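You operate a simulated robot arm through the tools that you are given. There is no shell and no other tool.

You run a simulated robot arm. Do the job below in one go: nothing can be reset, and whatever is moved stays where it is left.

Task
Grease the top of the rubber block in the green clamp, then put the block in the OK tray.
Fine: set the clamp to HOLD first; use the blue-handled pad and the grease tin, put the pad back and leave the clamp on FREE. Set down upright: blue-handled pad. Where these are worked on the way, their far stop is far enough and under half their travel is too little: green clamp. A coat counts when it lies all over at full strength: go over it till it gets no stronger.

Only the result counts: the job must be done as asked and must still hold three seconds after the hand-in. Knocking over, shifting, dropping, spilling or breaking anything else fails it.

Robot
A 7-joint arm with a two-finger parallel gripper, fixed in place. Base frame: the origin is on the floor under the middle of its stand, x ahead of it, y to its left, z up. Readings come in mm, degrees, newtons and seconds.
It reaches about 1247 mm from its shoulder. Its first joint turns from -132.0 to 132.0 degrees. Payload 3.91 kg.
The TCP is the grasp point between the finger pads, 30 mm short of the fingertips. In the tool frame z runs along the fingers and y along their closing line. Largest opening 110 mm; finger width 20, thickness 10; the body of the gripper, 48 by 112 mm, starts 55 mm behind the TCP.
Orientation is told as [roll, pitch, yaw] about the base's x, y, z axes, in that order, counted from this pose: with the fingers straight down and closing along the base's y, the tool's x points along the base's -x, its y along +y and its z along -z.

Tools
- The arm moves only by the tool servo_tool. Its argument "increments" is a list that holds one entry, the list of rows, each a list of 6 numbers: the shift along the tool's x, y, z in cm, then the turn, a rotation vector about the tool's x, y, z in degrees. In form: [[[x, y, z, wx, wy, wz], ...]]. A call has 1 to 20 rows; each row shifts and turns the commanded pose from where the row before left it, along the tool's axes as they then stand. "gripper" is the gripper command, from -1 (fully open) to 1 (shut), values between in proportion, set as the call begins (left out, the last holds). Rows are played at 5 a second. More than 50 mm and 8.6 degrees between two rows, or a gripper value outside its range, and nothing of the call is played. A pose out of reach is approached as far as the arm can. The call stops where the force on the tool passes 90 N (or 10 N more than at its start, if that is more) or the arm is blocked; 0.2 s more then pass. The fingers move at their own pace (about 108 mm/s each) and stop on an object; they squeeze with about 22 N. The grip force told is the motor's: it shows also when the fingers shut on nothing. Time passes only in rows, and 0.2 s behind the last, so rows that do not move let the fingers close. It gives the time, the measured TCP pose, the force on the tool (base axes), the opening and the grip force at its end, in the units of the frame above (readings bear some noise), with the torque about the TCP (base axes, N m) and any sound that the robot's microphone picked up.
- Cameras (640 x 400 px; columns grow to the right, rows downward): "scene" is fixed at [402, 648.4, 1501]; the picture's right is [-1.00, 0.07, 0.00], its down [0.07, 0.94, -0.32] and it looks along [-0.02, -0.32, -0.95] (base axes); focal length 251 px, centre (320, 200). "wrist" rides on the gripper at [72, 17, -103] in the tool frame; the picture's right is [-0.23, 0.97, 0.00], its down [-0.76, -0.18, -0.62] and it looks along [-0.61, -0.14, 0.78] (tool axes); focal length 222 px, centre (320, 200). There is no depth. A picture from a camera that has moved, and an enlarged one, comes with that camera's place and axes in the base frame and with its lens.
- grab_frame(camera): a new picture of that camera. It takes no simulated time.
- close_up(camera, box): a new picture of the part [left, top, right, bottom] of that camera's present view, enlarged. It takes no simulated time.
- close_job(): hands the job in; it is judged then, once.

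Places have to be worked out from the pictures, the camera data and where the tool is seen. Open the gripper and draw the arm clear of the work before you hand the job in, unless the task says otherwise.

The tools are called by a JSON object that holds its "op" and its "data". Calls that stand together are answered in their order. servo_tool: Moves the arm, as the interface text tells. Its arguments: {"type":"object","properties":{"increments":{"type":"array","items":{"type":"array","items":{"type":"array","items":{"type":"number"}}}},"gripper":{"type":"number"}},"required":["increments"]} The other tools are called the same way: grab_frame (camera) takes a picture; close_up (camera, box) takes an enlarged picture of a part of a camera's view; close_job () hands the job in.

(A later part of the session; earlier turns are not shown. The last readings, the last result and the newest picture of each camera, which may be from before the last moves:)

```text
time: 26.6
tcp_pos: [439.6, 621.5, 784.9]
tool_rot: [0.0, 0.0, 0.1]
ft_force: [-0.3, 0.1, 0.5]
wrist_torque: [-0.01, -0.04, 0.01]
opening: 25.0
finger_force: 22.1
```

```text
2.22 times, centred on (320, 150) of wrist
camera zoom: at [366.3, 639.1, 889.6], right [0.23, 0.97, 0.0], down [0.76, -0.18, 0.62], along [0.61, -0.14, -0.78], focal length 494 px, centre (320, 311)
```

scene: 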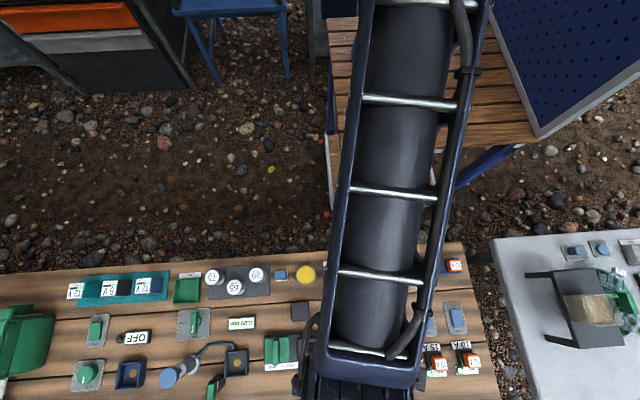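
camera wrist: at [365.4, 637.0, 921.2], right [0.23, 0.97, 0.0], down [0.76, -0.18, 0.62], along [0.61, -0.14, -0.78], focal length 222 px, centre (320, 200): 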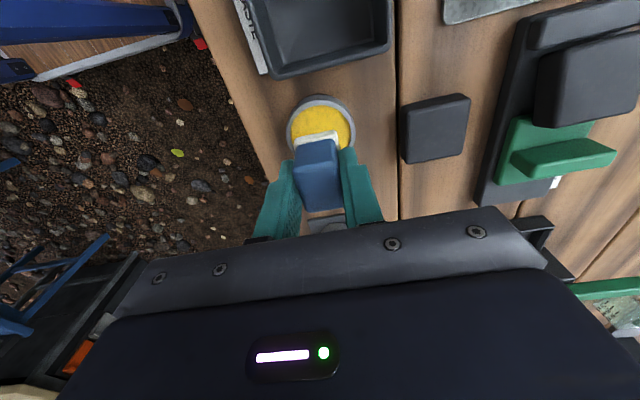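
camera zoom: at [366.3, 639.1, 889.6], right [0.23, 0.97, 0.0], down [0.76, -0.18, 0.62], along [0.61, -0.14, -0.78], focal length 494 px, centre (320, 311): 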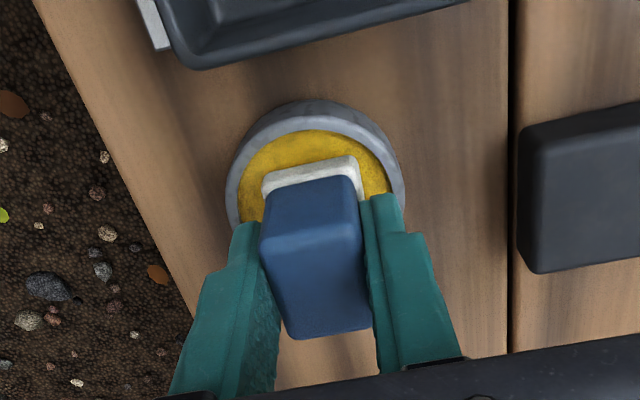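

No contact force yet and the pad sits well inside the rim. I go down a few more millimetres in 1 mm steps.

{"op": "servo_tool", "data": {"increments": [[[0, 0, 0.1, 0, 0, 0], [0, 0, 0.1, 0, 0, 0], [0, 0, 0.1, 0, 0, 0], [0, 0, 0, 0, 0, 0]]]}}

{"op": "close_up", "data": {"camera": "wrist", "box": [250, 90, 390, 200]}}

```text
time: 27.6
tcp_pos: [440.0, 622.9, 781.9]
tool_rot: [0.0, 0.0, 0.0]
ft_force: [0.2, -0.4, 0.3]
wrist_torque: [0.0, -0.02, 0.02]
opening: 25.1
finger_force: 22.1
```

```text
3.64 times, centred on (320, 145) of wrist
camera zoom: at [366.0, 639.4, 886.7], right [0.23, 0.97, 0.0], down [0.76, -0.18, 0.62], along [0.61, -0.14, -0.78], focal length 808 px, centre (320, 400)
```

zoom: 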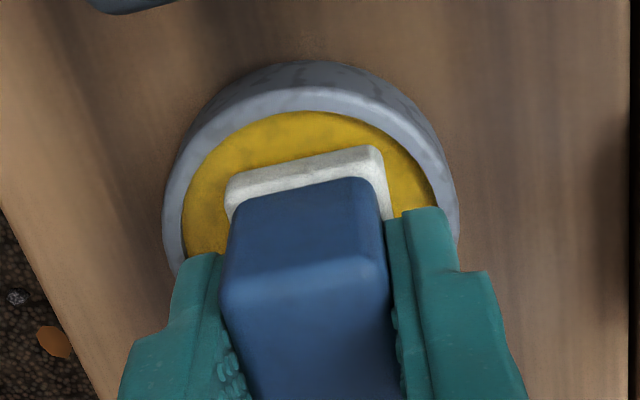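

Still no force. I carry on down in 1 mm steps.

{"op": "servo_tool", "data": {"increments": [[[0, 0, 0.1, 0, 0, 0], [0, 0, 0.1, 0, 0, 0], [0, 0, 0, 0, 0, 0]]]}}

{"op": "servo_tool", "data": {"increments": [[[0, 0, 0.1, 0, 0, 0], [0, 0, 0, 0, 0, 0]]]}}

{"op": "close_up", "data": {"camera": "wrist", "box": [250, 90, 390, 200]}}

```text
time: 28.4
tcp_pos: [440.6, 622.1, 781.5]
tool_rot: [0.1, 0.0, 0.0]
ft_force: [-0.9, 0.2, -1.0]
wrist_torque: [-0.03, 0.0, -0.03]
opening: 25.2
finger_force: 22.4
```

```text
time: 29.0
tcp_pos: [438.7, 622.3, 781.2]
tool_rot: [0.1, 0.0, 0.0]
ft_force: [-1.2, -2.9, 17.0]
wrist_torque: [-0.12, 0.04, 0.0]
opening: 25.3
finger_force: 21.8
```

```text
3.64 times, centred on (320, 145) of wrist
camera zoom: at [366.4, 639.5, 884.3], right [0.23, 0.97, 0.0], down [0.76, -0.18, 0.62], along [0.61, -0.14, -0.78], focal length 808 px, centre (320, 400)
```

zoom: 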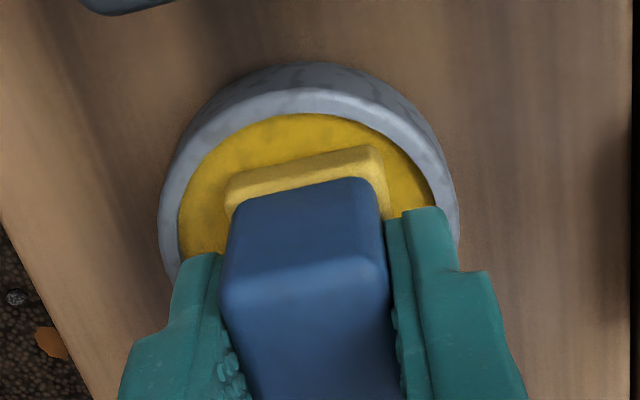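

Contact: 17 N and the pad has turned yellow. I hold the contact a moment to see whether it takes up more.

{"op": "servo_tool", "data": {"increments": [[[0, 0, 0, 0, 0, 0], [0, 0, 0, 0, 0, 0], [0, 0, 0, 0, 0, 0], [0, 0, 0, 0, 0, 0]]]}}

{"op": "close_up", "data": {"camera": "wrist", "box": [250, 90, 390, 200]}}

```text
time: 30.0
tcp_pos: [439.6, 621.6, 779.5]
tool_rot: [0.1, 0.1, 0.1]
ft_force: [2.0, 3.2, 20.7]
wrist_torque: [0.05, -0.06, -0.01]
opening: 25.1
finger_force: 22.0
```

```text
3.64 times, centred on (320, 145) of wrist
camera zoom: at [366.3, 639.5, 883.9], right [0.23, 0.97, 0.0], down [0.76, -0.18, 0.62], along [0.61, -0.14, -0.78], focal length 808 px, centre (320, 400)
```

zoom: 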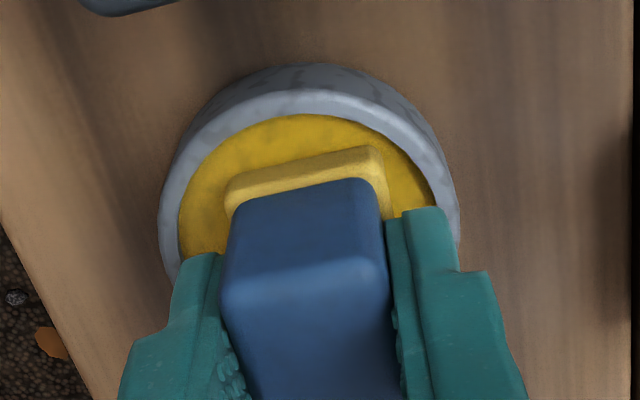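

The colour is steady now. I lift the loaded pad straight up and move partway toward the clamp to view the block again before rubbing.

{"op": "servo_tool", "data": {"increments": [[[0, 0, -1.0, 0, 0, 0], [0, 0, -2.5, 0, 0, 0], [0, 0, -3.0, 0, 0, 0], [1.5, 4.0, 0, 0, 0, 0], [1.5, 4.0, 0, 0, 0, 0], [0, 0, 0, 0, 0, 0], [0, 0, 0, 0, 0, 0]]]}}

{"op": "grab_frame", "data": {"camera": "wrist"}}

{"op": "close_up", "data": {"camera": "wrist", "box": [400, 0, 580, 180]}}

{"op": "close_up", "data": {"camera": "wrist", "box": [240, 90, 400, 230]}}

{"op": "close_up", "data": {"camera": "scene", "box": [250, 310, 350, 390]}}

```text
time: 31.6
tcp_pos: [407.2, 698.9, 842.4]
tool_rot: [0.0, 0.0, 0.1]
ft_force: [-0.6, 1.0, -1.2]
wrist_torque: [0.01, 0.01, 0.01]
opening: 25.4
finger_force: 21.8
```

```text
taken
camera wrist: at [334.8, 716.0, 946.5], right [0.23, 0.97, 0.0], down [0.76, -0.18, 0.62], along [0.61, -0.14, -0.78], focal length 222 px, centre (320, 200)
```

wrist: 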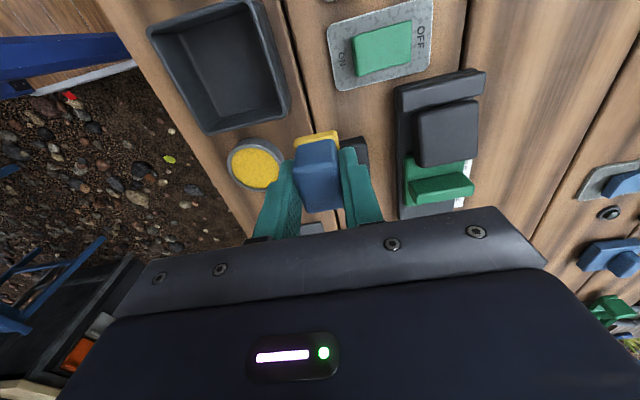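

```text
2.22 times, centred on (490, 90) of wrist
camera zoom: at [334.8, 716.0, 946.5], right [0.23, 0.97, 0.0], down [0.76, -0.18, 0.62], along [0.61, -0.14, -0.78], focal length 494 px, centre (-58, 444)
```

zoom: 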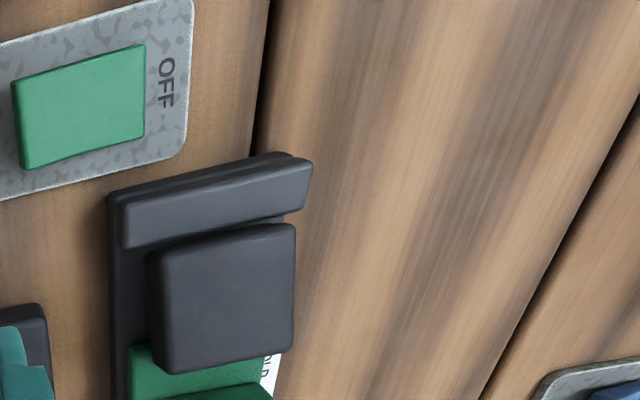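

```text
2.86 times, centred on (320, 160) of wrist
camera zoom: at [334.8, 716.0, 946.5], right [0.23, 0.97, 0.0], down [0.76, -0.18, 0.62], along [0.61, -0.14, -0.78], focal length 635 px, centre (320, 314)
```

zoom: 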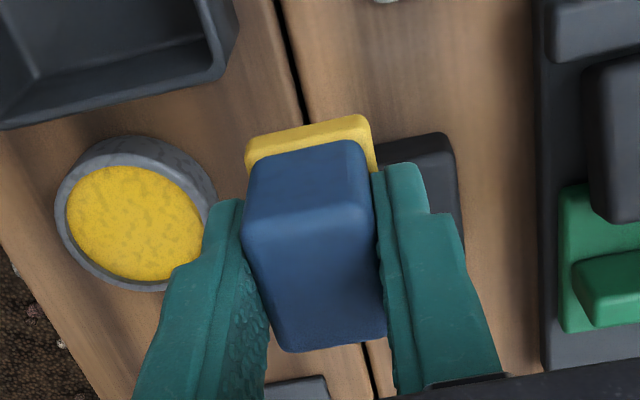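

```text
5.00 times, centred on (300, 350) of scene
camera zoom: at [402.0, 648.4, 1501.0], right [-1.0, 0.07, 0.0], down [0.07, 0.94, -0.32], along [-0.02, -0.32, -0.95], focal length 1256 px, centre (420, -550)
```

zoom: 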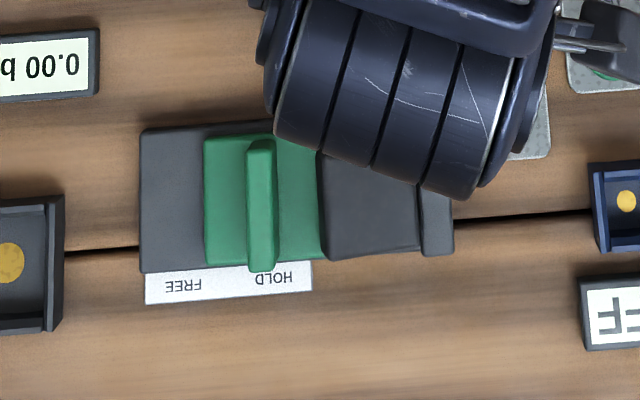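

The block now looks raised compared to before (corners triangulate to z≈756–765 rather than 749). I zoom in on it to see whether it tilted when clamped.

{"op": "close_up", "data": {"camera": "wrist", "box": [385, 60, 495, 215]}}

{"op": "close_up", "data": {"camera": "wrist", "box": [410, 85, 490, 185]}}

```text
2.58 times, centred on (440, 138) of wrist
camera zoom: at [334.8, 716.0, 946.5], right [0.23, 0.97, 0.0], down [0.76, -0.18, 0.62], along [0.61, -0.14, -0.78], focal length 573 px, centre (10, 361)
```

zoom: 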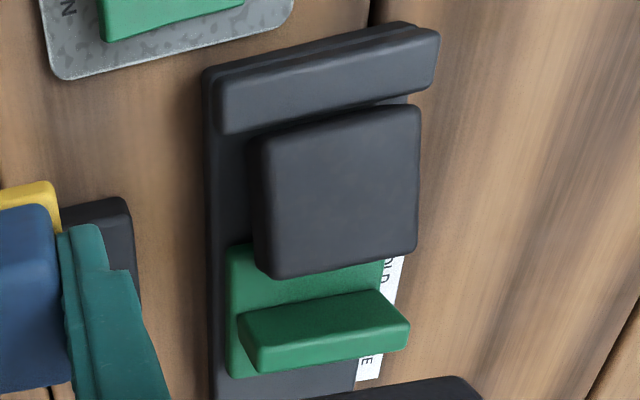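

```text
4.00 times, centred on (450, 135) of wrist
camera zoom: at [334.8, 716.0, 946.5], right [0.23, 0.97, 0.0], down [0.76, -0.18, 0.62], along [0.61, -0.14, -0.78], focal length 888 px, centre (-200, 460)
```

zoom: 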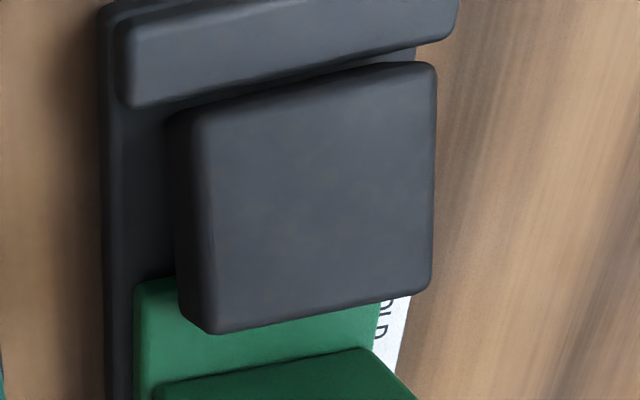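

The block seems to have ridden up and tilted a little when squeezed. I cross over to the +y side at safe height to triangulate it better.

{"op": "servo_tool", "data": {"increments": [[[0, 4.8, 0, 0, 0, 0], [0, 4.8, 0, 0, 0, 0], [0, 4.8, 0, 0, 0, 0], [0, 4.8, 0, 0, 0, 0], [0, 0, 0, 0, 0, 0], [0, 0, 0, 0, 0, 0]]]}}

{"op": "grab_frame", "data": {"camera": "wrist"}}

{"op": "close_up", "data": {"camera": "wrist", "box": [170, 110, 280, 240]}}

```text
time: 33.0
tcp_pos: [411.2, 895.1, 841.1]
tool_rot: [0.0, 0.0, -0.1]
ft_force: [0.3, -0.2, 0.0]
wrist_torque: [-0.01, -0.04, 0.0]
opening: 25.4
finger_force: 22.3
```

```text
taken
camera wrist: at [338.7, 912.3, 946.3], right [0.23, 0.97, 0.0], down [0.76, -0.18, 0.62], along [0.61, -0.14, -0.78], focal length 222 px, centre (320, 200)
```

wrist: 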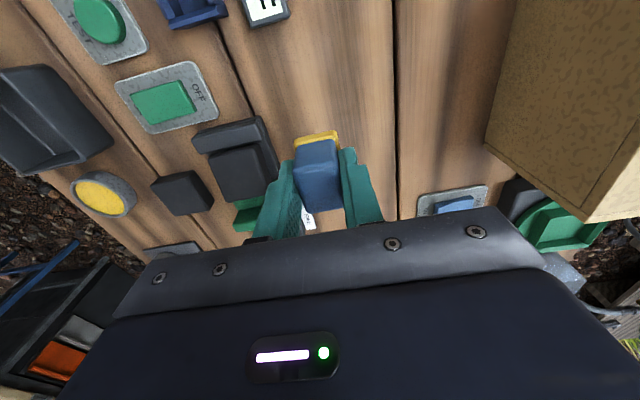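

```text
3.08 times, centred on (225, 175) of wrist
camera zoom: at [338.7, 912.3, 946.3], right [0.23, 0.97, 0.0], down [0.76, -0.18, 0.62], along [0.61, -0.14, -0.78], focal length 684 px, centre (612, 277)
```

zoom: 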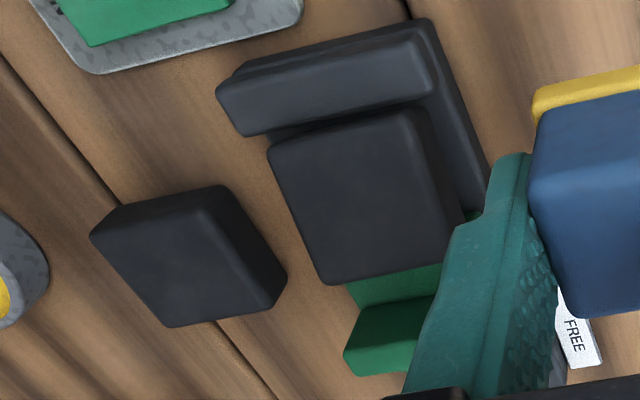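

View comparison gives the block's −x top edge at z≈754 and its +x top edge at z≈766: it is tilted about 14°, most likely dragged up by the opening finger's back as I rose. I'll put the pad back, free the clamp so the block drops flat, and clamp it again with a narrower finger opening. First, carry the pad back over its spot.

{"op": "servo_tool", "data": {"increments": [[[-1.667, -4.65, 0, 0, 0, 0], [-1.667, -4.65, 0, 0, 0, 0], [-1.667, -4.65, 0, 0, 0, 0], [-1.667, -4.65, 0, 0, 0, 0], [-1.666, -4.65, 0, 0, 0, 0], [-1.666, -4.65, 0, 0, 0, 0], [0, 0, 2.0, 0, 0, 0], [0, 0, 2.0, 0, 0, 0], [0, 0, 0, 0, 0, 0], [0, 0, 0, 0, 0, 0]]]}}

{"op": "close_up", "data": {"camera": "wrist", "box": [230, 60, 410, 240]}}

{"op": "close_up", "data": {"camera": "scene", "box": [250, 310, 350, 390]}}

```text
time: 35.2
tcp_pos: [508.7, 616.2, 803.9]
tool_rot: [0.1, 0.0, -0.1]
ft_force: [-0.3, -0.2, -0.4]
wrist_torque: [0.04, -0.02, 0.01]
opening: 25.2
finger_force: 22.2
```

```text
2.22 times, centred on (320, 150) of wrist
camera zoom: at [435.4, 634.3, 908.2], right [0.23, 0.97, 0.0], down [0.76, -0.18, 0.62], along [0.61, -0.14, -0.78], focal length 494 px, centre (320, 311)
```

zoom: 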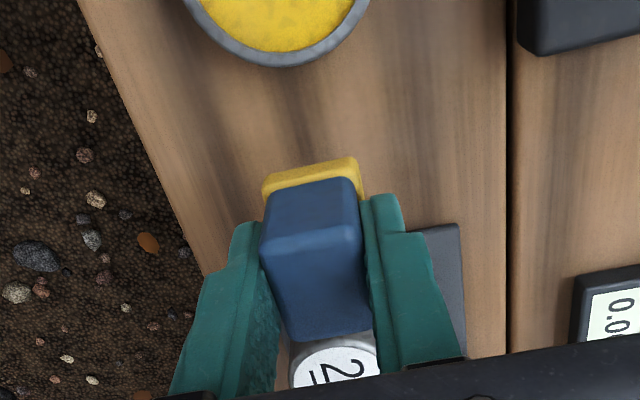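

```text
5.00 times, centred on (300, 350) of scene
camera zoom: at [402.0, 648.4, 1501.0], right [-1.0, 0.07, 0.0], down [0.07, 0.94, -0.32], along [-0.02, -0.32, -0.95], focal length 1256 px, centre (420, -550)
```

zoom: 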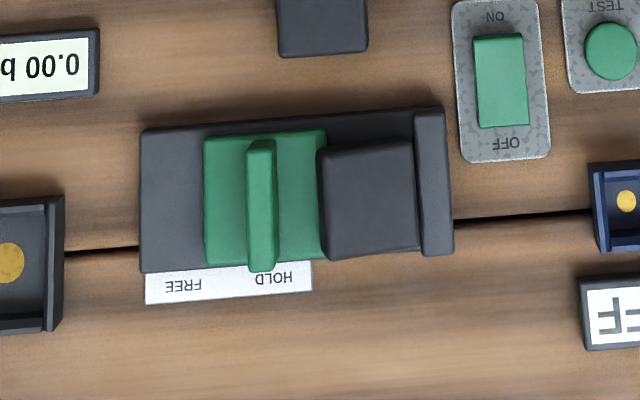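

The scene view confirms the raised block. I lower the pad onto its place, gently.

{"op": "servo_tool", "data": {"increments": [[[0, 0, 2.0, 0, 0, 0], [0, 0, 1.5, 0, 0, 0], [0, 0, 0.3, 0, 0, 0], [0, 0, 0, 0, 0, 0]]]}}

{"op": "servo_tool", "data": {"increments": [[[0, 0, 0.1, 0, 0, 0], [0, 0, 0.1, 0, 0, 0], [0, 0, 0, 0, 0, 0]]]}}

```text
time: 36.2
tcp_pos: [510.0, 614.3, 766.0]
tool_rot: [0.0, 0.0, -0.1]
ft_force: [-0.4, 0.4, -0.7]
wrist_torque: [0.01, -0.02, 0.03]
opening: 25.3
finger_force: 22.0
```

```text
time: 37.0
tcp_pos: [509.0, 614.4, 766.3]
tool_rot: [-0.1, 0.0, 0.1]
ft_force: [0.2, 0.1, -0.3]
wrist_torque: [-0.03, 0.0, -0.01]
opening: 25.4
finger_force: 21.9
```

No contact force yet; half-millimetre steps further.

{"op": "servo_tool", "data": {"increments": [[[0, 0, 0.05, 0, 0, 0], [0, 0, 0.05, 0, 0, 0], [0, 0, 0, 0, 0, 0]]]}}

```text
time: 37.8
tcp_pos: [510.0, 615.0, 762.5]
tool_rot: [-0.1, 0.0, 0.0]
ft_force: [0.7, 0.6, 0.4]
wrist_torque: [-0.04, -0.02, 0.0]
opening: 25.0
finger_force: 22.0
```

{"op": "servo_tool", "data": {"increments": [[[0, 0, 0.05, 0, 0, 0], [0, 0, 0.05, 0, 0, 0], [0, 0, 0, 0, 0, 0]]]}}

{"op": "close_up", "data": {"camera": "wrist", "box": [230, 60, 410, 240]}}

```text
time: 38.6
tcp_pos: [509.6, 614.3, 763.6]
tool_rot: [0.1, 0.0, 0.0]
ft_force: [-3.0, -0.3, 18.7]
wrist_torque: [-0.02, 0.17, 0.0]
opening: 25.1
finger_force: 22.3
```

```text
2.22 times, centred on (320, 150) of wrist
camera zoom: at [436.4, 632.5, 867.5], right [0.23, 0.97, 0.0], down [0.76, -0.18, 0.62], along [0.61, -0.14, -0.78], focal length 494 px, centre (320, 311)
```

zoom: 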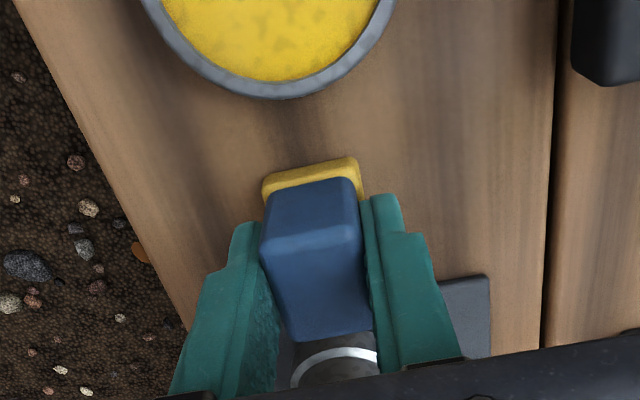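

Contact (19 N): the pad stands on the bench. I open the fingers and rise.

{"op": "servo_tool", "data": {"increments": [[[0, 0, -0.05, 0, 0, 0], [0, 0, 0, 0, 0, 0], [0, 0, 0, 0, 0, 0]]]}}

{"op": "servo_tool", "data": {"increments": [[[0, 0, 0, 0, 0, 0], [0, 0, 0, 0, 0, 0], [0, 0, -2, 0, 0, 0], [0, 0, -4, 0, 0, 0], [0, 0, -4, 0, 0, 0], [0, 0, 0, 0, 0, 0]]], "gripper": 0.0}}

{"op": "grab_frame", "data": {"camera": "wrist"}}

{"op": "close_up", "data": {"camera": "wrist", "box": [240, 70, 400, 190]}}

```text
time: 39.4
tcp_pos: [509.2, 614.7, 763.5]
tool_rot: [0.1, 0.0, 0.0]
ft_force: [-1.3, 2.9, 21.0]
wrist_torque: [0.08, 0.03, 0.0]
opening: 25.0
finger_force: 21.6
```

```text
time: 40.8
tcp_pos: [506.9, 618.5, 863.2]
tool_rot: [0.0, 0.0, 0.0]
ft_force: [-0.5, 0.5, 0.6]
wrist_torque: [-0.04, -0.01, 0.01]
opening: 55.4
finger_force: 0.0
```

```text
taken
camera wrist: at [434.0, 635.5, 966.6], right [0.23, 0.97, 0.0], down [0.76, -0.18, 0.62], along [0.61, -0.14, -0.78], focal length 222 px, centre (320, 200)
```

wrist: 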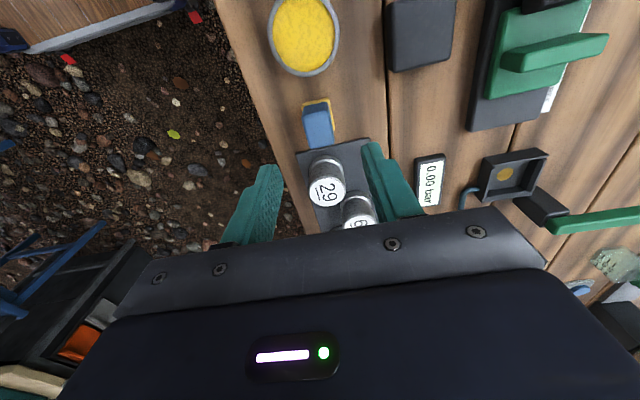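

```text
3.33 times, centred on (320, 130) of wrist
camera zoom: at [434.0, 635.5, 966.6], right [0.23, 0.97, 0.0], down [0.76, -0.18, 0.62], along [0.61, -0.14, -0.78], focal length 740 px, centre (320, 433)
```

zoom: 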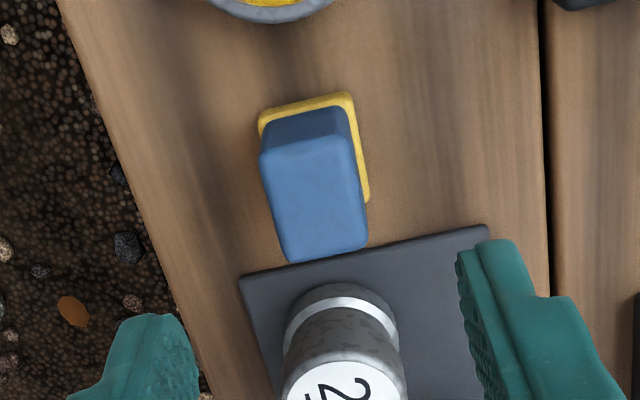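

The pad stands upright on its spot (~(509.5, 616)). Now I go back over the fin with the fingers closing along x and a narrow 28 mm opening.

{"op": "servo_tool", "data": {"increments": [[[0.36, 4.75, -0.2, 0, 0, 0], [0.36, 4.75, -0.2, 0, 0, 0], [0.36, 4.75, -0.2, 0, 0, 0], [0.37, 4.75, -0.2, 0, 0, 0], [0, 0, 0, 0, 0, 7.5], [0, 0, 0, 0, 0, 7.5], [0, 0, 0, 0, 0, 7.5], [0, 0, 0, 0, 0, 7.5], [0, 0, 0, 0, 0, 7.5], [0, 0, 0, 0, 0, 7.5], [0, 0, 0, 0, 0, 7.5], [0, 0, 0, 0, 0, 7.5], [0, 0, 0, 0, 0, 7.5], [0, 0, 0, 0, 0, 7.5], [0, 0, 0, 0, 0, 7.5], [0, 0, 0, 0, 0, 7.5], [0, 0, 0, 0, 0, 0], [0, 0, 0, 0, 0, 0]]], "gripper": 0.49}}

{"op": "close_up", "data": {"camera": "wrist", "box": [220, 50, 420, 190]}}

```text
time: 44.6
tcp_pos: [494.1, 805.5, 871.3]
tool_rot: [0.0, 0.0, -89.9]
ft_force: [0.1, 0.3, -0.1]
wrist_torque: [-0.03, 0.01, -0.01]
opening: 28.3
finger_force: 0.1
```

```text
2.86 times, centred on (320, 120) of wrist
camera zoom: at [510.9, 878.2, 975.6], right [0.97, -0.23, 0.0], down [-0.18, -0.76, 0.62], along [-0.14, -0.61, -0.78], focal length 635 px, centre (320, 429)
```

zoom: 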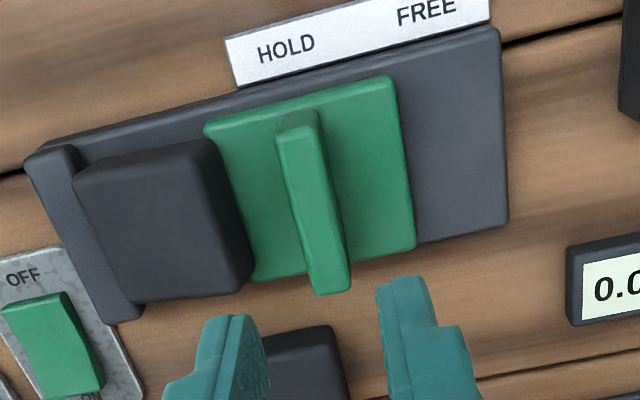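

The fin is centred below the narrow opening. I descend to z≈786, close, and then draw the slider back toward FREE.

{"op": "servo_tool", "data": {"increments": [[[0, 0, 3.0, 0, 0, 0], [0, 0, 3.0, 0, 0, 0], [0, 0, 2.0, 0, 0, 0], [0, 0, 0.5, 0, 0, 0], [0, 0, 0, 0, 0, 0]]]}}

{"op": "servo_tool", "data": {"increments": [[[0, 0, 0, 0, 0, 0], [0, 0, 0, 0, 0, 0], [0, 0, 0, 0, 0, 0]]], "gripper": 1}}

{"op": "close_up", "data": {"camera": "wrist", "box": [120, 50, 420, 240]}}

```text
time: 45.8
tcp_pos: [493.4, 802.1, 785.1]
tool_rot: [0.0, 0.0, -89.9]
ft_force: [-0.2, 0.6, -1.1]
wrist_torque: [0.02, -0.02, 0.0]
opening: 28.1
finger_force: 0.0
```

```text
time: 46.6
tcp_pos: [492.5, 803.6, 785.5]
tool_rot: [0.0, 0.0, -90.0]
ft_force: [-7.9, -2.6, -0.3]
wrist_torque: [-0.29, 0.2, 0.03]
opening: 13.3
finger_force: 44.5
```

```text
2.11 times, centred on (270, 145) of wrist
camera zoom: at [510.0, 875.8, 889.6], right [0.97, -0.23, 0.0], down [-0.18, -0.76, 0.62], along [-0.14, -0.61, -0.78], focal length 468 px, centre (425, 316)
```

zoom: 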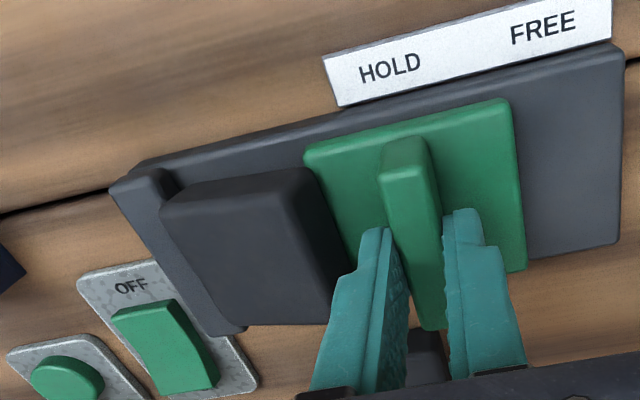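

Gripped. I slide back toward FREE in small steps.

{"op": "servo_tool", "data": {"increments": [[[0, 0.3, 0, 0, 0, 0], [0, 0.4, 0, 0, 0, 0], [0, 0.4, 0, 0, 0, 0], [0, 0.4, 0, 0, 0, 0], [0, 0.4, 0, 0, 0, 0], [0, 0, 0, 0, 0, 0]]]}}

{"op": "close_up", "data": {"camera": "wrist", "box": [120, 50, 420, 240]}}

```text
time: 48.0
tcp_pos: [513.9, 803.8, 785.1]
tool_rot: [0.0, -0.2, -90.0]
ft_force: [1.2, -27.2, -1.2]
wrist_torque: [-0.73, 0.01, 0.03]
opening: 13.3
finger_force: 44.9
```

```text
2.11 times, centred on (270, 145) of wrist
camera zoom: at [530.5, 876.1, 889.4], right [0.97, -0.23, 0.0], down [-0.18, -0.76, 0.62], along [-0.14, -0.61, -0.78], focal length 468 px, centre (425, 316)
```

zoom: 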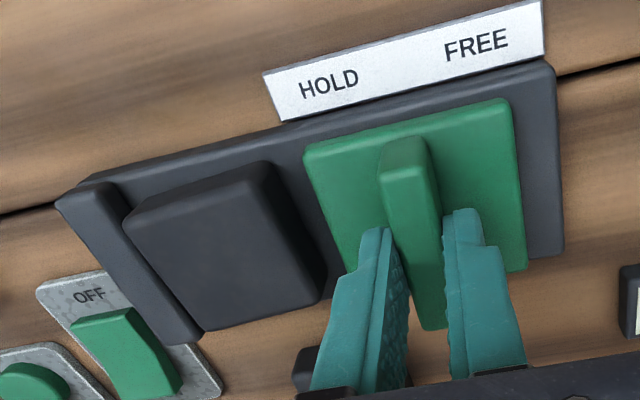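

The block dropped as the slider drew back. I check it with the scene camera and a closer wrist zoom.

{"op": "close_up", "data": {"camera": "scene", "box": [250, 310, 350, 390]}}

{"op": "close_up", "data": {"camera": "wrist", "box": [140, 110, 290, 220]}}

```text
5.00 times, centred on (300, 350) of scene
camera zoom: at [402.0, 648.4, 1501.0], right [-1.0, 0.07, 0.0], down [0.07, 0.94, -0.32], along [-0.02, -0.32, -0.95], focal length 1256 px, centre (420, -550)
```

zoom: 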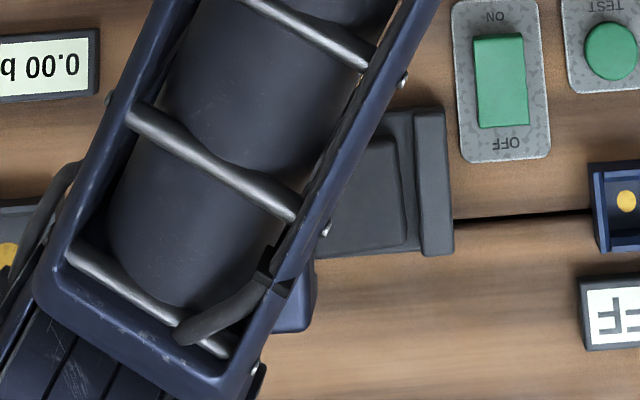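

```text
3.64 times, centred on (215, 165) of wrist
camera zoom: at [530.5, 876.1, 889.4], right [0.97, -0.23, 0.0], down [-0.18, -0.76, 0.62], along [-0.14, -0.61, -0.78], focal length 808 px, centre (702, 327)
```

zoom: 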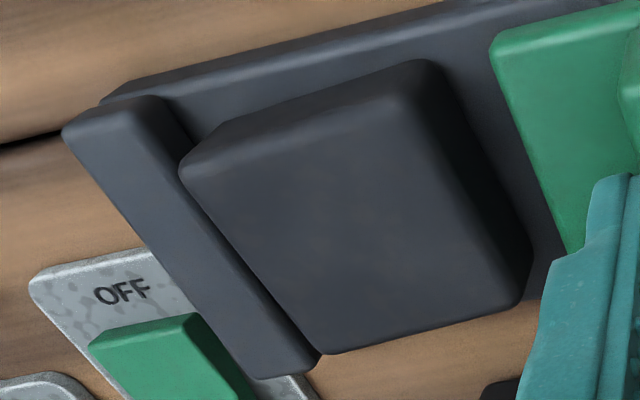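

The block lies back in the clamp. I push the slider again toward HOLD, slowly, watching the force.

{"op": "servo_tool", "data": {"increments": [[[0, -0.3, 0, 0, 0, 0], [0, -0.3, 0, 0, 0, 0], [0, -0.3, 0, 0, 0, 0], [0, -0.2, 0, 0, 0, 0], [0, -0.2, 0, 0, 0, 0], [0, -0.2, 0, 0, 0, 0], [0, 0, 0, 0, 0, 0]]]}}

{"op": "close_up", "data": {"camera": "wrist", "box": [140, 90, 340, 220]}}

```text
time: 49.6
tcp_pos: [497.8, 804.0, 785.8]
tool_rot: [-0.1, -0.2, -89.9]
ft_force: [-5.1, -41.8, -8.2]
wrist_torque: [-1.0, 0.09, 0.03]
opening: 13.0
finger_force: 45.5
```

```text
3.08 times, centred on (240, 155) of wrist
camera zoom: at [514.4, 877.2, 889.6], right [0.97, -0.23, 0.0], down [-0.18, -0.76, 0.62], along [-0.14, -0.61, -0.78], focal length 684 px, centre (566, 338)
```

zoom: 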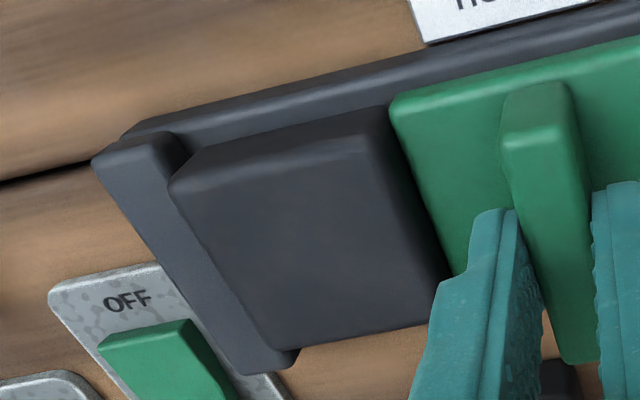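

The block is flat and nearly at the jaw; there's a sideways pull of −42 N, so I ease the tool 1 mm in −y while finishing the slide with 1 mm steps.

{"op": "servo_tool", "data": {"increments": [[[-0.1, -0.1, 0, 0, 0, 0], [-0.05, -0.1, 0, 0, 0, 0], [0, 0, 0, 0, 0, 0]]]}}

{"op": "close_up", "data": {"camera": "wrist", "box": [140, 90, 340, 220]}}

```text
time: 50.4
tcp_pos: [495.8, 803.2, 785.2]
tool_rot: [-0.1, 0.1, -90.0]
ft_force: [-3.2, -7.6, -26.9]
wrist_torque: [0.67, 0.06, -0.02]
opening: 13.3
finger_force: 45.1
```

```text
3.08 times, centred on (240, 155) of wrist
camera zoom: at [512.2, 877.0, 889.9], right [0.97, -0.23, 0.0], down [-0.18, -0.76, 0.62], along [-0.14, -0.61, -0.78], focal length 684 px, centre (566, 338)
```

zoom: 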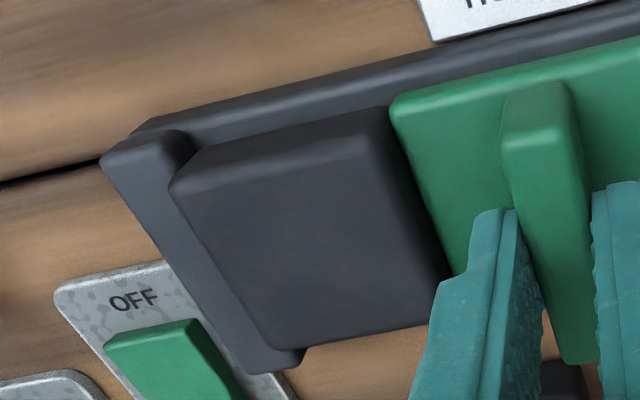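

No x-resistance yet. I continue with 1 mm steps.

{"op": "servo_tool", "data": {"increments": [[[0, -0.1, 0, 0, 0, 0], [0, -0.1, 0, 0, 0, 0], [0, 0, 0, 0, 0, 0], [0, 0, 0, 0, 0, 0]]]}}

{"op": "close_up", "data": {"camera": "wrist", "box": [140, 90, 340, 220]}}

```text
time: 51.4
tcp_pos: [496.8, 803.7, 785.0]
tool_rot: [0.0, 0.0, -89.9]
ft_force: [7.5, 7.9, -18.4]
wrist_torque: [0.34, -0.16, 0.0]
opening: 13.3
finger_force: 44.6
```

```text
3.08 times, centred on (240, 155) of wrist
camera zoom: at [512.0, 877.1, 889.9], right [0.97, -0.23, 0.0], down [-0.18, -0.76, 0.62], along [-0.14, -0.61, -0.78], focal length 684 px, centre (566, 338)
```

zoom: 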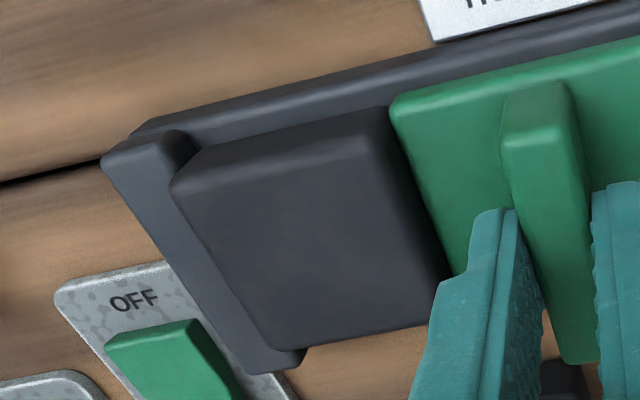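

The slider has met resistance (x force turning positive, no more motion). One more millimetre to seat it, then relieve and open just slightly.

{"op": "servo_tool", "data": {"increments": [[[0, -0.1, 0, 0, 0, 0], [0, 0, 0, 0, 0, 0], [0, 0, 0, 0, 0, 0]]]}}

{"op": "servo_tool", "data": {"increments": [[[0, 0.1, 0, 0, 0, 0], [0, 0, 0, 0, 0, 0], [0, 0, 0, 0, 0, 0]]]}}

{"op": "servo_tool", "data": {"increments": [[[0, 0, 0, 0, 0, 0], [0, 0, 0, 0, 0, 0], [0, 0, 0, 0, 0, 0]]], "gripper": 0.53}}

{"op": "close_up", "data": {"camera": "wrist", "box": [140, 90, 340, 220]}}

```text
time: 52.2
tcp_pos: [495.0, 804.1, 785.6]
tool_rot: [0.2, 0.1, -90.0]
ft_force: [28.7, 25.7, -11.5]
wrist_torque: [0.86, -0.51, 0.05]
opening: 13.4
finger_force: 45.1
```

```text
time: 53.0
tcp_pos: [496.4, 804.7, 785.9]
tool_rot: [0.0, 0.0, -90.0]
ft_force: [22.5, 12.5, -3.3]
wrist_torque: [-0.19, -0.48, 0.02]
opening: 13.3
finger_force: 44.9
```

```text
time: 53.8
tcp_pos: [494.4, 803.7, 785.8]
tool_rot: [0.0, -0.1, -90.0]
ft_force: [-0.3, -0.7, -0.6]
wrist_torque: [-0.02, -0.02, 0.01]
opening: 25.9
finger_force: 0.1
```

```text
3.08 times, centred on (240, 155) of wrist
camera zoom: at [510.7, 877.2, 889.9], right [0.97, -0.23, 0.0], down [-0.18, -0.76, 0.62], along [-0.14, -0.61, -0.78], focal length 684 px, centre (566, 338)
```

zoom: 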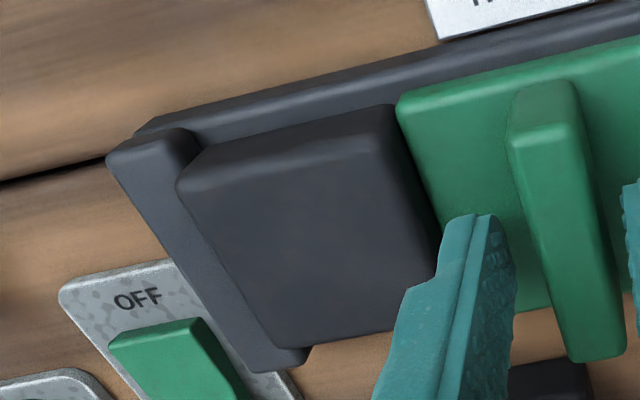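

Released without disturbing the block. I rise straight up and look.

{"op": "servo_tool", "data": {"increments": [[[0, 0, -1.0, 0, 0, 0], [0, 0, -2.5, 0, 0, 0], [0, 0, -4.0, 0, 0, 0], [0, 0, -2.5, 0, 0, 0], [0, 0, 0, 0, 0, 0], [0, 0, 0, 0, 0, 0]]]}}

{"op": "close_up", "data": {"camera": "wrist", "box": [220, 50, 420, 190]}}

{"op": "close_up", "data": {"camera": "wrist", "box": [220, 70, 320, 160]}}

```text
time: 55.2
tcp_pos: [495.3, 804.2, 886.4]
tool_rot: [0.0, 0.1, -90.0]
ft_force: [-1.0, 0.2, 0.0]
wrist_torque: [-0.01, 0.01, 0.03]
opening: 25.8
finger_force: 0.1
```

```text
2.86 times, centred on (320, 120) of wrist
camera zoom: at [512.1, 876.3, 989.5], right [0.97, -0.23, 0.0], down [-0.18, -0.76, 0.62], along [-0.14, -0.61, -0.78], focal length 635 px, centre (320, 429)
```

zoom: 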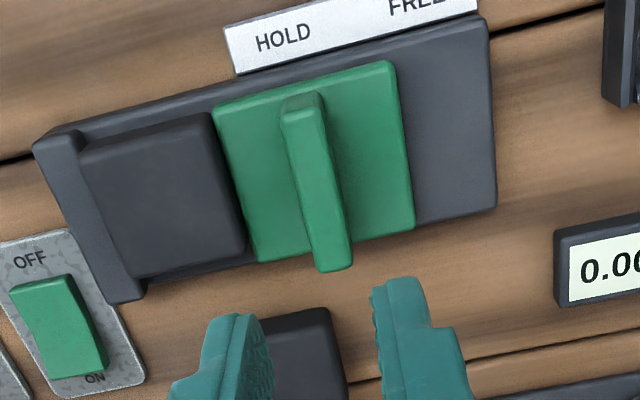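

```text
4.44 times, centred on (270, 115) of wrist
camera zoom: at [512.1, 876.3, 989.5], right [0.97, -0.23, 0.0], down [-0.18, -0.76, 0.62], along [-0.14, -0.61, -0.78], focal length 987 px, centre (542, 578)
```

zoom: 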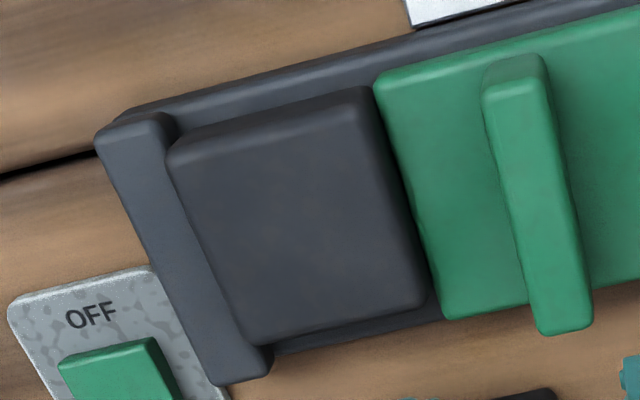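

The block is now flat between jaw and slider, top spanning about x 412–461, y 784–832. I return to the pad with the fingers closing along y.

{"op": "servo_tool", "data": {"increments": [[[0, 0, 0, 0, 0, -7.5], [0, 0, 0, 0, 0, -7.5], [0, 0, 0, 0, 0, -7.5], [0, 0, 0, 0, 0, -7.5], [0, 0, 0, 0, 0, -7.5], [0, 0, 0, 0, 0, -7.5], [0, 0, 0, 0, 0, -7.5], [0, 0, 0, 0, 0, -7.5], [0, 0, 0, 0, 0, -7.5], [0, 0, 0, 0, 0, -7.5], [0, 0, 0, 0, 0, -7.5], [0, 0, 0, 0, 0, -7.5], [-0.36, -4.7, 0.5, 0, 0, 0], [-0.36, -4.7, 0.5, 0, 0, 0], [-0.36, -4.7, 0.5, 0, 0, 0], [-0.36, -4.7, 0.5, 0, 0, 0], [0, 0, 0, 0, 0, 0], [0, 0, 0, 0, 0, 0], [0, 0, 0, 0, 0, 0]]], "gripper": 0.0}}

{"op": "close_up", "data": {"camera": "wrist", "box": [240, 70, 400, 190]}}

```text
time: 59.2
tcp_pos: [509.8, 616.6, 862.8]
tool_rot: [0.0, 0.0, 0.0]
ft_force: [-0.9, 0.1, 0.4]
wrist_torque: [-0.02, 0.0, 0.0]
opening: 55.0
finger_force: 0.1
```

```text
3.33 times, centred on (320, 130) of wrist
camera zoom: at [436.3, 634.0, 967.4], right [0.23, 0.97, 0.0], down [0.76, -0.18, 0.62], along [0.61, -0.14, -0.78], focal length 740 px, centre (320, 433)
```

zoom: 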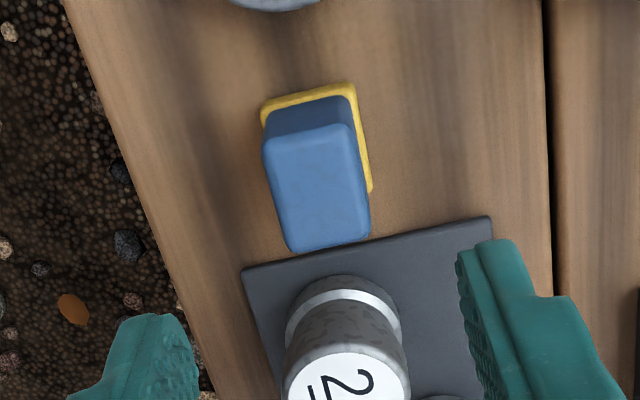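

The pad is under the TCP. I descend and grip it again.

{"op": "servo_tool", "data": {"increments": [[[0, 0, 3.4, 0, 0, 0], [0, 0, 3.4, 0, 0, 0], [0, 0, 2.2, 0, 0, 0], [0, 0, 1.15, 0, 0, 0], [0, 0, 0, 0, 0, 0], [0, 0, 0, 0, 0, 0]]]}}

{"op": "servo_tool", "data": {"increments": [[[0, 0, 0, 0, 0, 0], [0, 0, 0, 0, 0, 0], [0, 0, 0, 0, 0, 0], [0, 0, 0, 0, 0, 0]]], "gripper": 1}}

{"op": "close_up", "data": {"camera": "wrist", "box": [230, 60, 410, 240]}}

```text
time: 60.6
tcp_pos: [510.2, 615.1, 763.2]
tool_rot: [0.0, 0.0, 0.0]
ft_force: [0.1, 0.5, 0.0]
wrist_torque: [0.01, 0.01, -0.04]
opening: 55.2
finger_force: 0.0
```

```text
time: 61.6
tcp_pos: [510.4, 616.3, 764.1]
tool_rot: [0.1, 0.0, 0.0]
ft_force: [-0.2, -0.2, 0.3]
wrist_torque: [0.02, -0.01, -0.03]
opening: 25.1
finger_force: 22.4
```

```text
2.22 times, centred on (320, 150) of wrist
camera zoom: at [437.4, 633.0, 868.0], right [0.23, 0.97, 0.0], down [0.76, -0.18, 0.62], along [0.61, -0.14, -0.78], focal length 494 px, centre (320, 311)
```

zoom: 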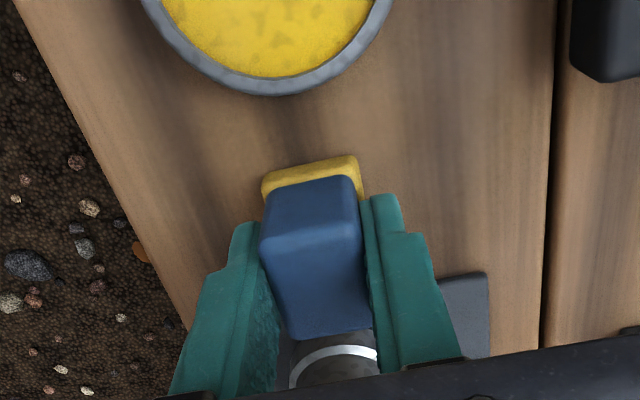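

Held. I dip it again to have it fully loaded: lift, move over the tin, lower.

{"op": "servo_tool", "data": {"increments": [[[0, 0, -2.5, 0, 0, 0], [0, 0, -2.5, 0, 0, 0], [3.5, 0.33, 0, 0, 0, 0], [3.5, 0.32, 0, 0, 0, 0], [0, 0, 0, 0, 0, 0], [0, 0, 0, 0, 0, 0], [0, 0, 1.5, 0, 0, 0], [0, 0, 1.3, 0, 0, 0], [0, 0, 0.3, 0, 0, 0], [0, 0, 0, 0, 0, 0]]]}}

{"op": "close_up", "data": {"camera": "wrist", "box": [250, 90, 390, 200]}}

```text
time: 63.8
tcp_pos: [439.8, 622.6, 782.5]
tool_rot: [0.0, 0.0, 0.0]
ft_force: [0.6, 0.3, -0.6]
wrist_torque: [-0.02, -0.01, 0.01]
opening: 25.2
finger_force: 22.1
```

```text
3.64 times, centred on (320, 145) of wrist
camera zoom: at [365.7, 639.8, 886.5], right [0.23, 0.97, 0.0], down [0.76, -0.18, 0.62], along [0.61, -0.14, -0.78], focal length 808 px, centre (320, 400)
```

zoom: 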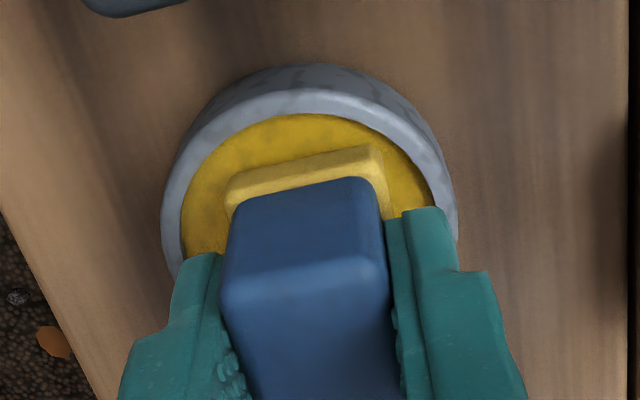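

{"op": "servo_tool", "data": {"increments": [[[0, 0, 0.1, 0, 0, 0], [0, 0, 0.1, 0, 0, 0], [0, 0, 0, 0, 0, 0], [0, 0, 0, 0, 0, 0]]]}}

```text
time: 64.8
tcp_pos: [438.5, 621.9, 779.8]
tool_rot: [0.0, 0.1, -0.1]
ft_force: [0.2, -0.4, -0.5]
wrist_torque: [0.03, -0.01, 0.0]
opening: 25.3
finger_force: 21.7
```

No contact force yet; two more 1 mm steps.

{"op": "servo_tool", "data": {"increments": [[[0, 0, 0.1, 0, 0, 0], [0, 0, 0, 0, 0, 0], [0, 0, 0, 0, 0, 0]]]}}

{"op": "servo_tool", "data": {"increments": [[[0, 0, 0.1, 0, 0, 0], [0, 0, 0, 0, 0, 0], [0, 0, 0, 0, 0, 0]]]}}

{"op": "close_up", "data": {"camera": "wrist", "box": [250, 90, 390, 200]}}

```text
time: 65.6
tcp_pos: [439.7, 622.7, 781.2]
tool_rot: [0.0, 0.0, 0.0]
ft_force: [0.4, -0.3, -0.1]
wrist_torque: [-0.04, 0.0, 0.0]
opening: 25.2
finger_force: 21.8
```

```text
time: 66.4
tcp_pos: [439.3, 620.6, 780.4]
tool_rot: [-0.1, -0.1, -0.1]
ft_force: [2.1, 1.0, 6.6]
wrist_torque: [0.0, -0.09, 0.02]
opening: 25.2
finger_force: 22.1
```

```text
3.64 times, centred on (320, 145) of wrist
camera zoom: at [365.6, 638.8, 884.4], right [0.23, 0.97, 0.0], down [0.76, -0.18, 0.62], along [0.61, -0.14, -0.78], focal length 808 px, centre (320, 400)
```

zoom: 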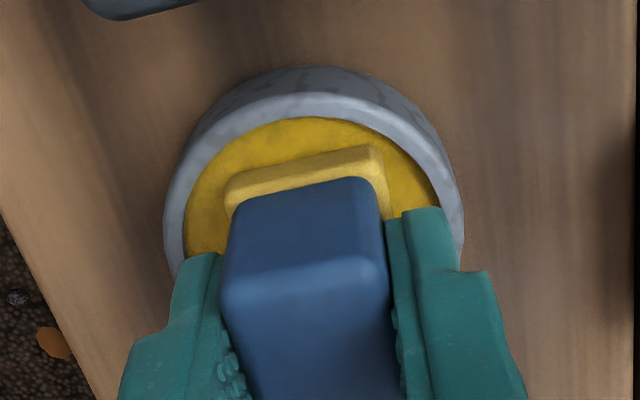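

Light contact (6.6 N). I press half a millimetre more, hold a second, then lift out.

{"op": "servo_tool", "data": {"increments": [[[0, 0, 0.08, 0, 0, 0], [0, 0, 0, 0, 0, 0], [0, 0, 0, 0, 0, 0], [0, 0, 0, 0, 0, 0], [0, 0, 0, 0, 0, 0]]]}}

{"op": "servo_tool", "data": {"increments": [[[0, 0, -1.0, 0, 0, 0], [0, 0, -2.5, 0, 0, 0], [0, 0, -2.5, 0, 0, 0], [0, 0, 0, 0, 0, 0]]]}}

{"op": "close_up", "data": {"camera": "wrist", "box": [230, 60, 410, 240]}}

```text
time: 67.6
tcp_pos: [439.0, 621.7, 780.3]
tool_rot: [0.1, -0.1, 0.0]
ft_force: [1.2, 0.9, 20.7]
wrist_torque: [0.03, -0.03, -0.03]
opening: 25.4
finger_force: 22.3
```

```text
time: 68.6
tcp_pos: [437.6, 621.4, 838.8]
tool_rot: [0.0, 0.0, 0.1]
ft_force: [0.0, 0.0, -0.1]
wrist_torque: [0.0, 0.01, 0.01]
opening: 25.2
finger_force: 21.8
```

```text
2.22 times, centred on (320, 150) of wrist
camera zoom: at [364.6, 639.2, 942.5], right [0.23, 0.97, 0.0], down [0.76, -0.18, 0.62], along [0.61, -0.14, -0.78], focal length 494 px, centre (320, 311)
```

zoom: 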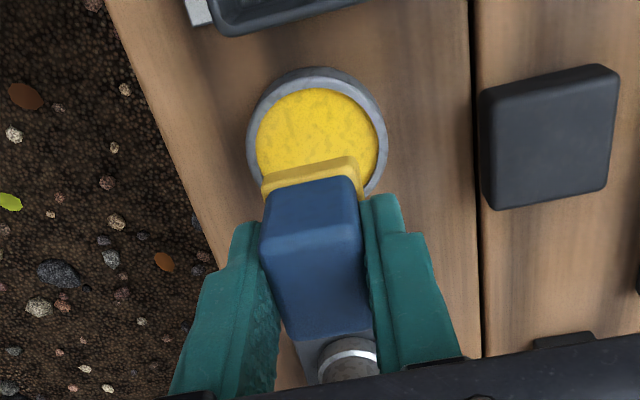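

The pad is loaded. I carry it above the block's middle (≈(437, 808)) and lower to about z 803.

{"op": "servo_tool", "data": {"increments": [[[0.06, 4.65, 0, 0, 0, 0], [0.06, 4.65, 0, 0, 0, 0], [0.06, 4.65, 0, 0, 0, 0], [0.06, 4.65, 0, 0, 0, 0], [0, 0, 0, 0, 0, 0], [0, 0, 2.0, 0, 0, 0], [0, 0, 1.5, 0, 0, 0], [0, 0, 0, 0, 0, 0], [0, 0, 0, 0, 0, 0]]]}}

{"op": "grab_frame", "data": {"camera": "wrist"}}

{"op": "close_up", "data": {"camera": "wrist", "box": [230, 60, 410, 240]}}

```text
time: 70.6
tcp_pos: [436.5, 809.4, 804.3]
tool_rot: [-0.1, 0.0, 0.0]
ft_force: [-0.3, 0.6, 0.1]
wrist_torque: [0.06, 0.0, 0.01]
opening: 25.3
finger_force: 21.9
```

```text
taken
camera wrist: at [363.7, 826.9, 908.7], right [0.23, 0.97, 0.0], down [0.76, -0.18, 0.62], along [0.61, -0.14, -0.78], focal length 222 px, centre (320, 200)
```

wrist: 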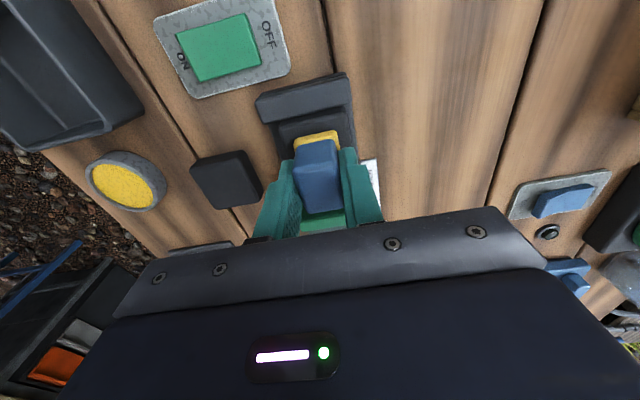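

```text
2.22 times, centred on (320, 150) of wrist
camera zoom: at [363.7, 826.9, 908.7], right [0.23, 0.97, 0.0], down [0.76, -0.18, 0.62], along [0.61, -0.14, -0.78], focal length 494 px, centre (320, 311)
```

zoom: 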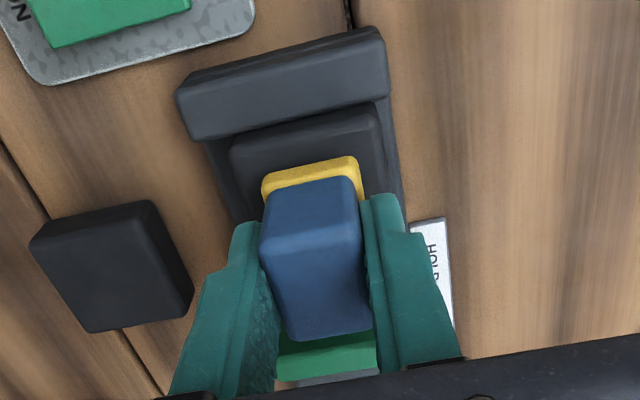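

The block's top spans about x 413–462, y 785–833; the pad is centred over it. I lower in 1 mm steps until contact.

{"op": "servo_tool", "data": {"increments": [[[0, 0, 0.2, 0, 0, 0], [0, 0, 0.2, 0, 0, 0], [0, 0, 0.1, 0, 0, 0], [0, 0, 0.1, 0, 0, 0], [0, 0, 0, 0, 0, 0]]]}}

{"op": "servo_tool", "data": {"increments": [[[0, 0, 0.1, 0, 0, 0], [0, 0, 0.1, 0, 0, 0], [0, 0, 0, 0, 0, 0]]]}}

```text
time: 71.8
tcp_pos: [435.9, 807.4, 798.9]
tool_rot: [0.2, -0.1, 0.0]
ft_force: [3.1, -0.8, 18.3]
wrist_torque: [-0.05, -0.1, 0.01]
opening: 25.3
finger_force: 21.5
```

```text
time: 72.6
tcp_pos: [436.1, 808.3, 796.4]
tool_rot: [0.1, 0.1, -0.1]
ft_force: [0.4, -0.5, 33.7]
wrist_torque: [0.0, 0.06, 0.02]
opening: 25.5
finger_force: 22.0
```

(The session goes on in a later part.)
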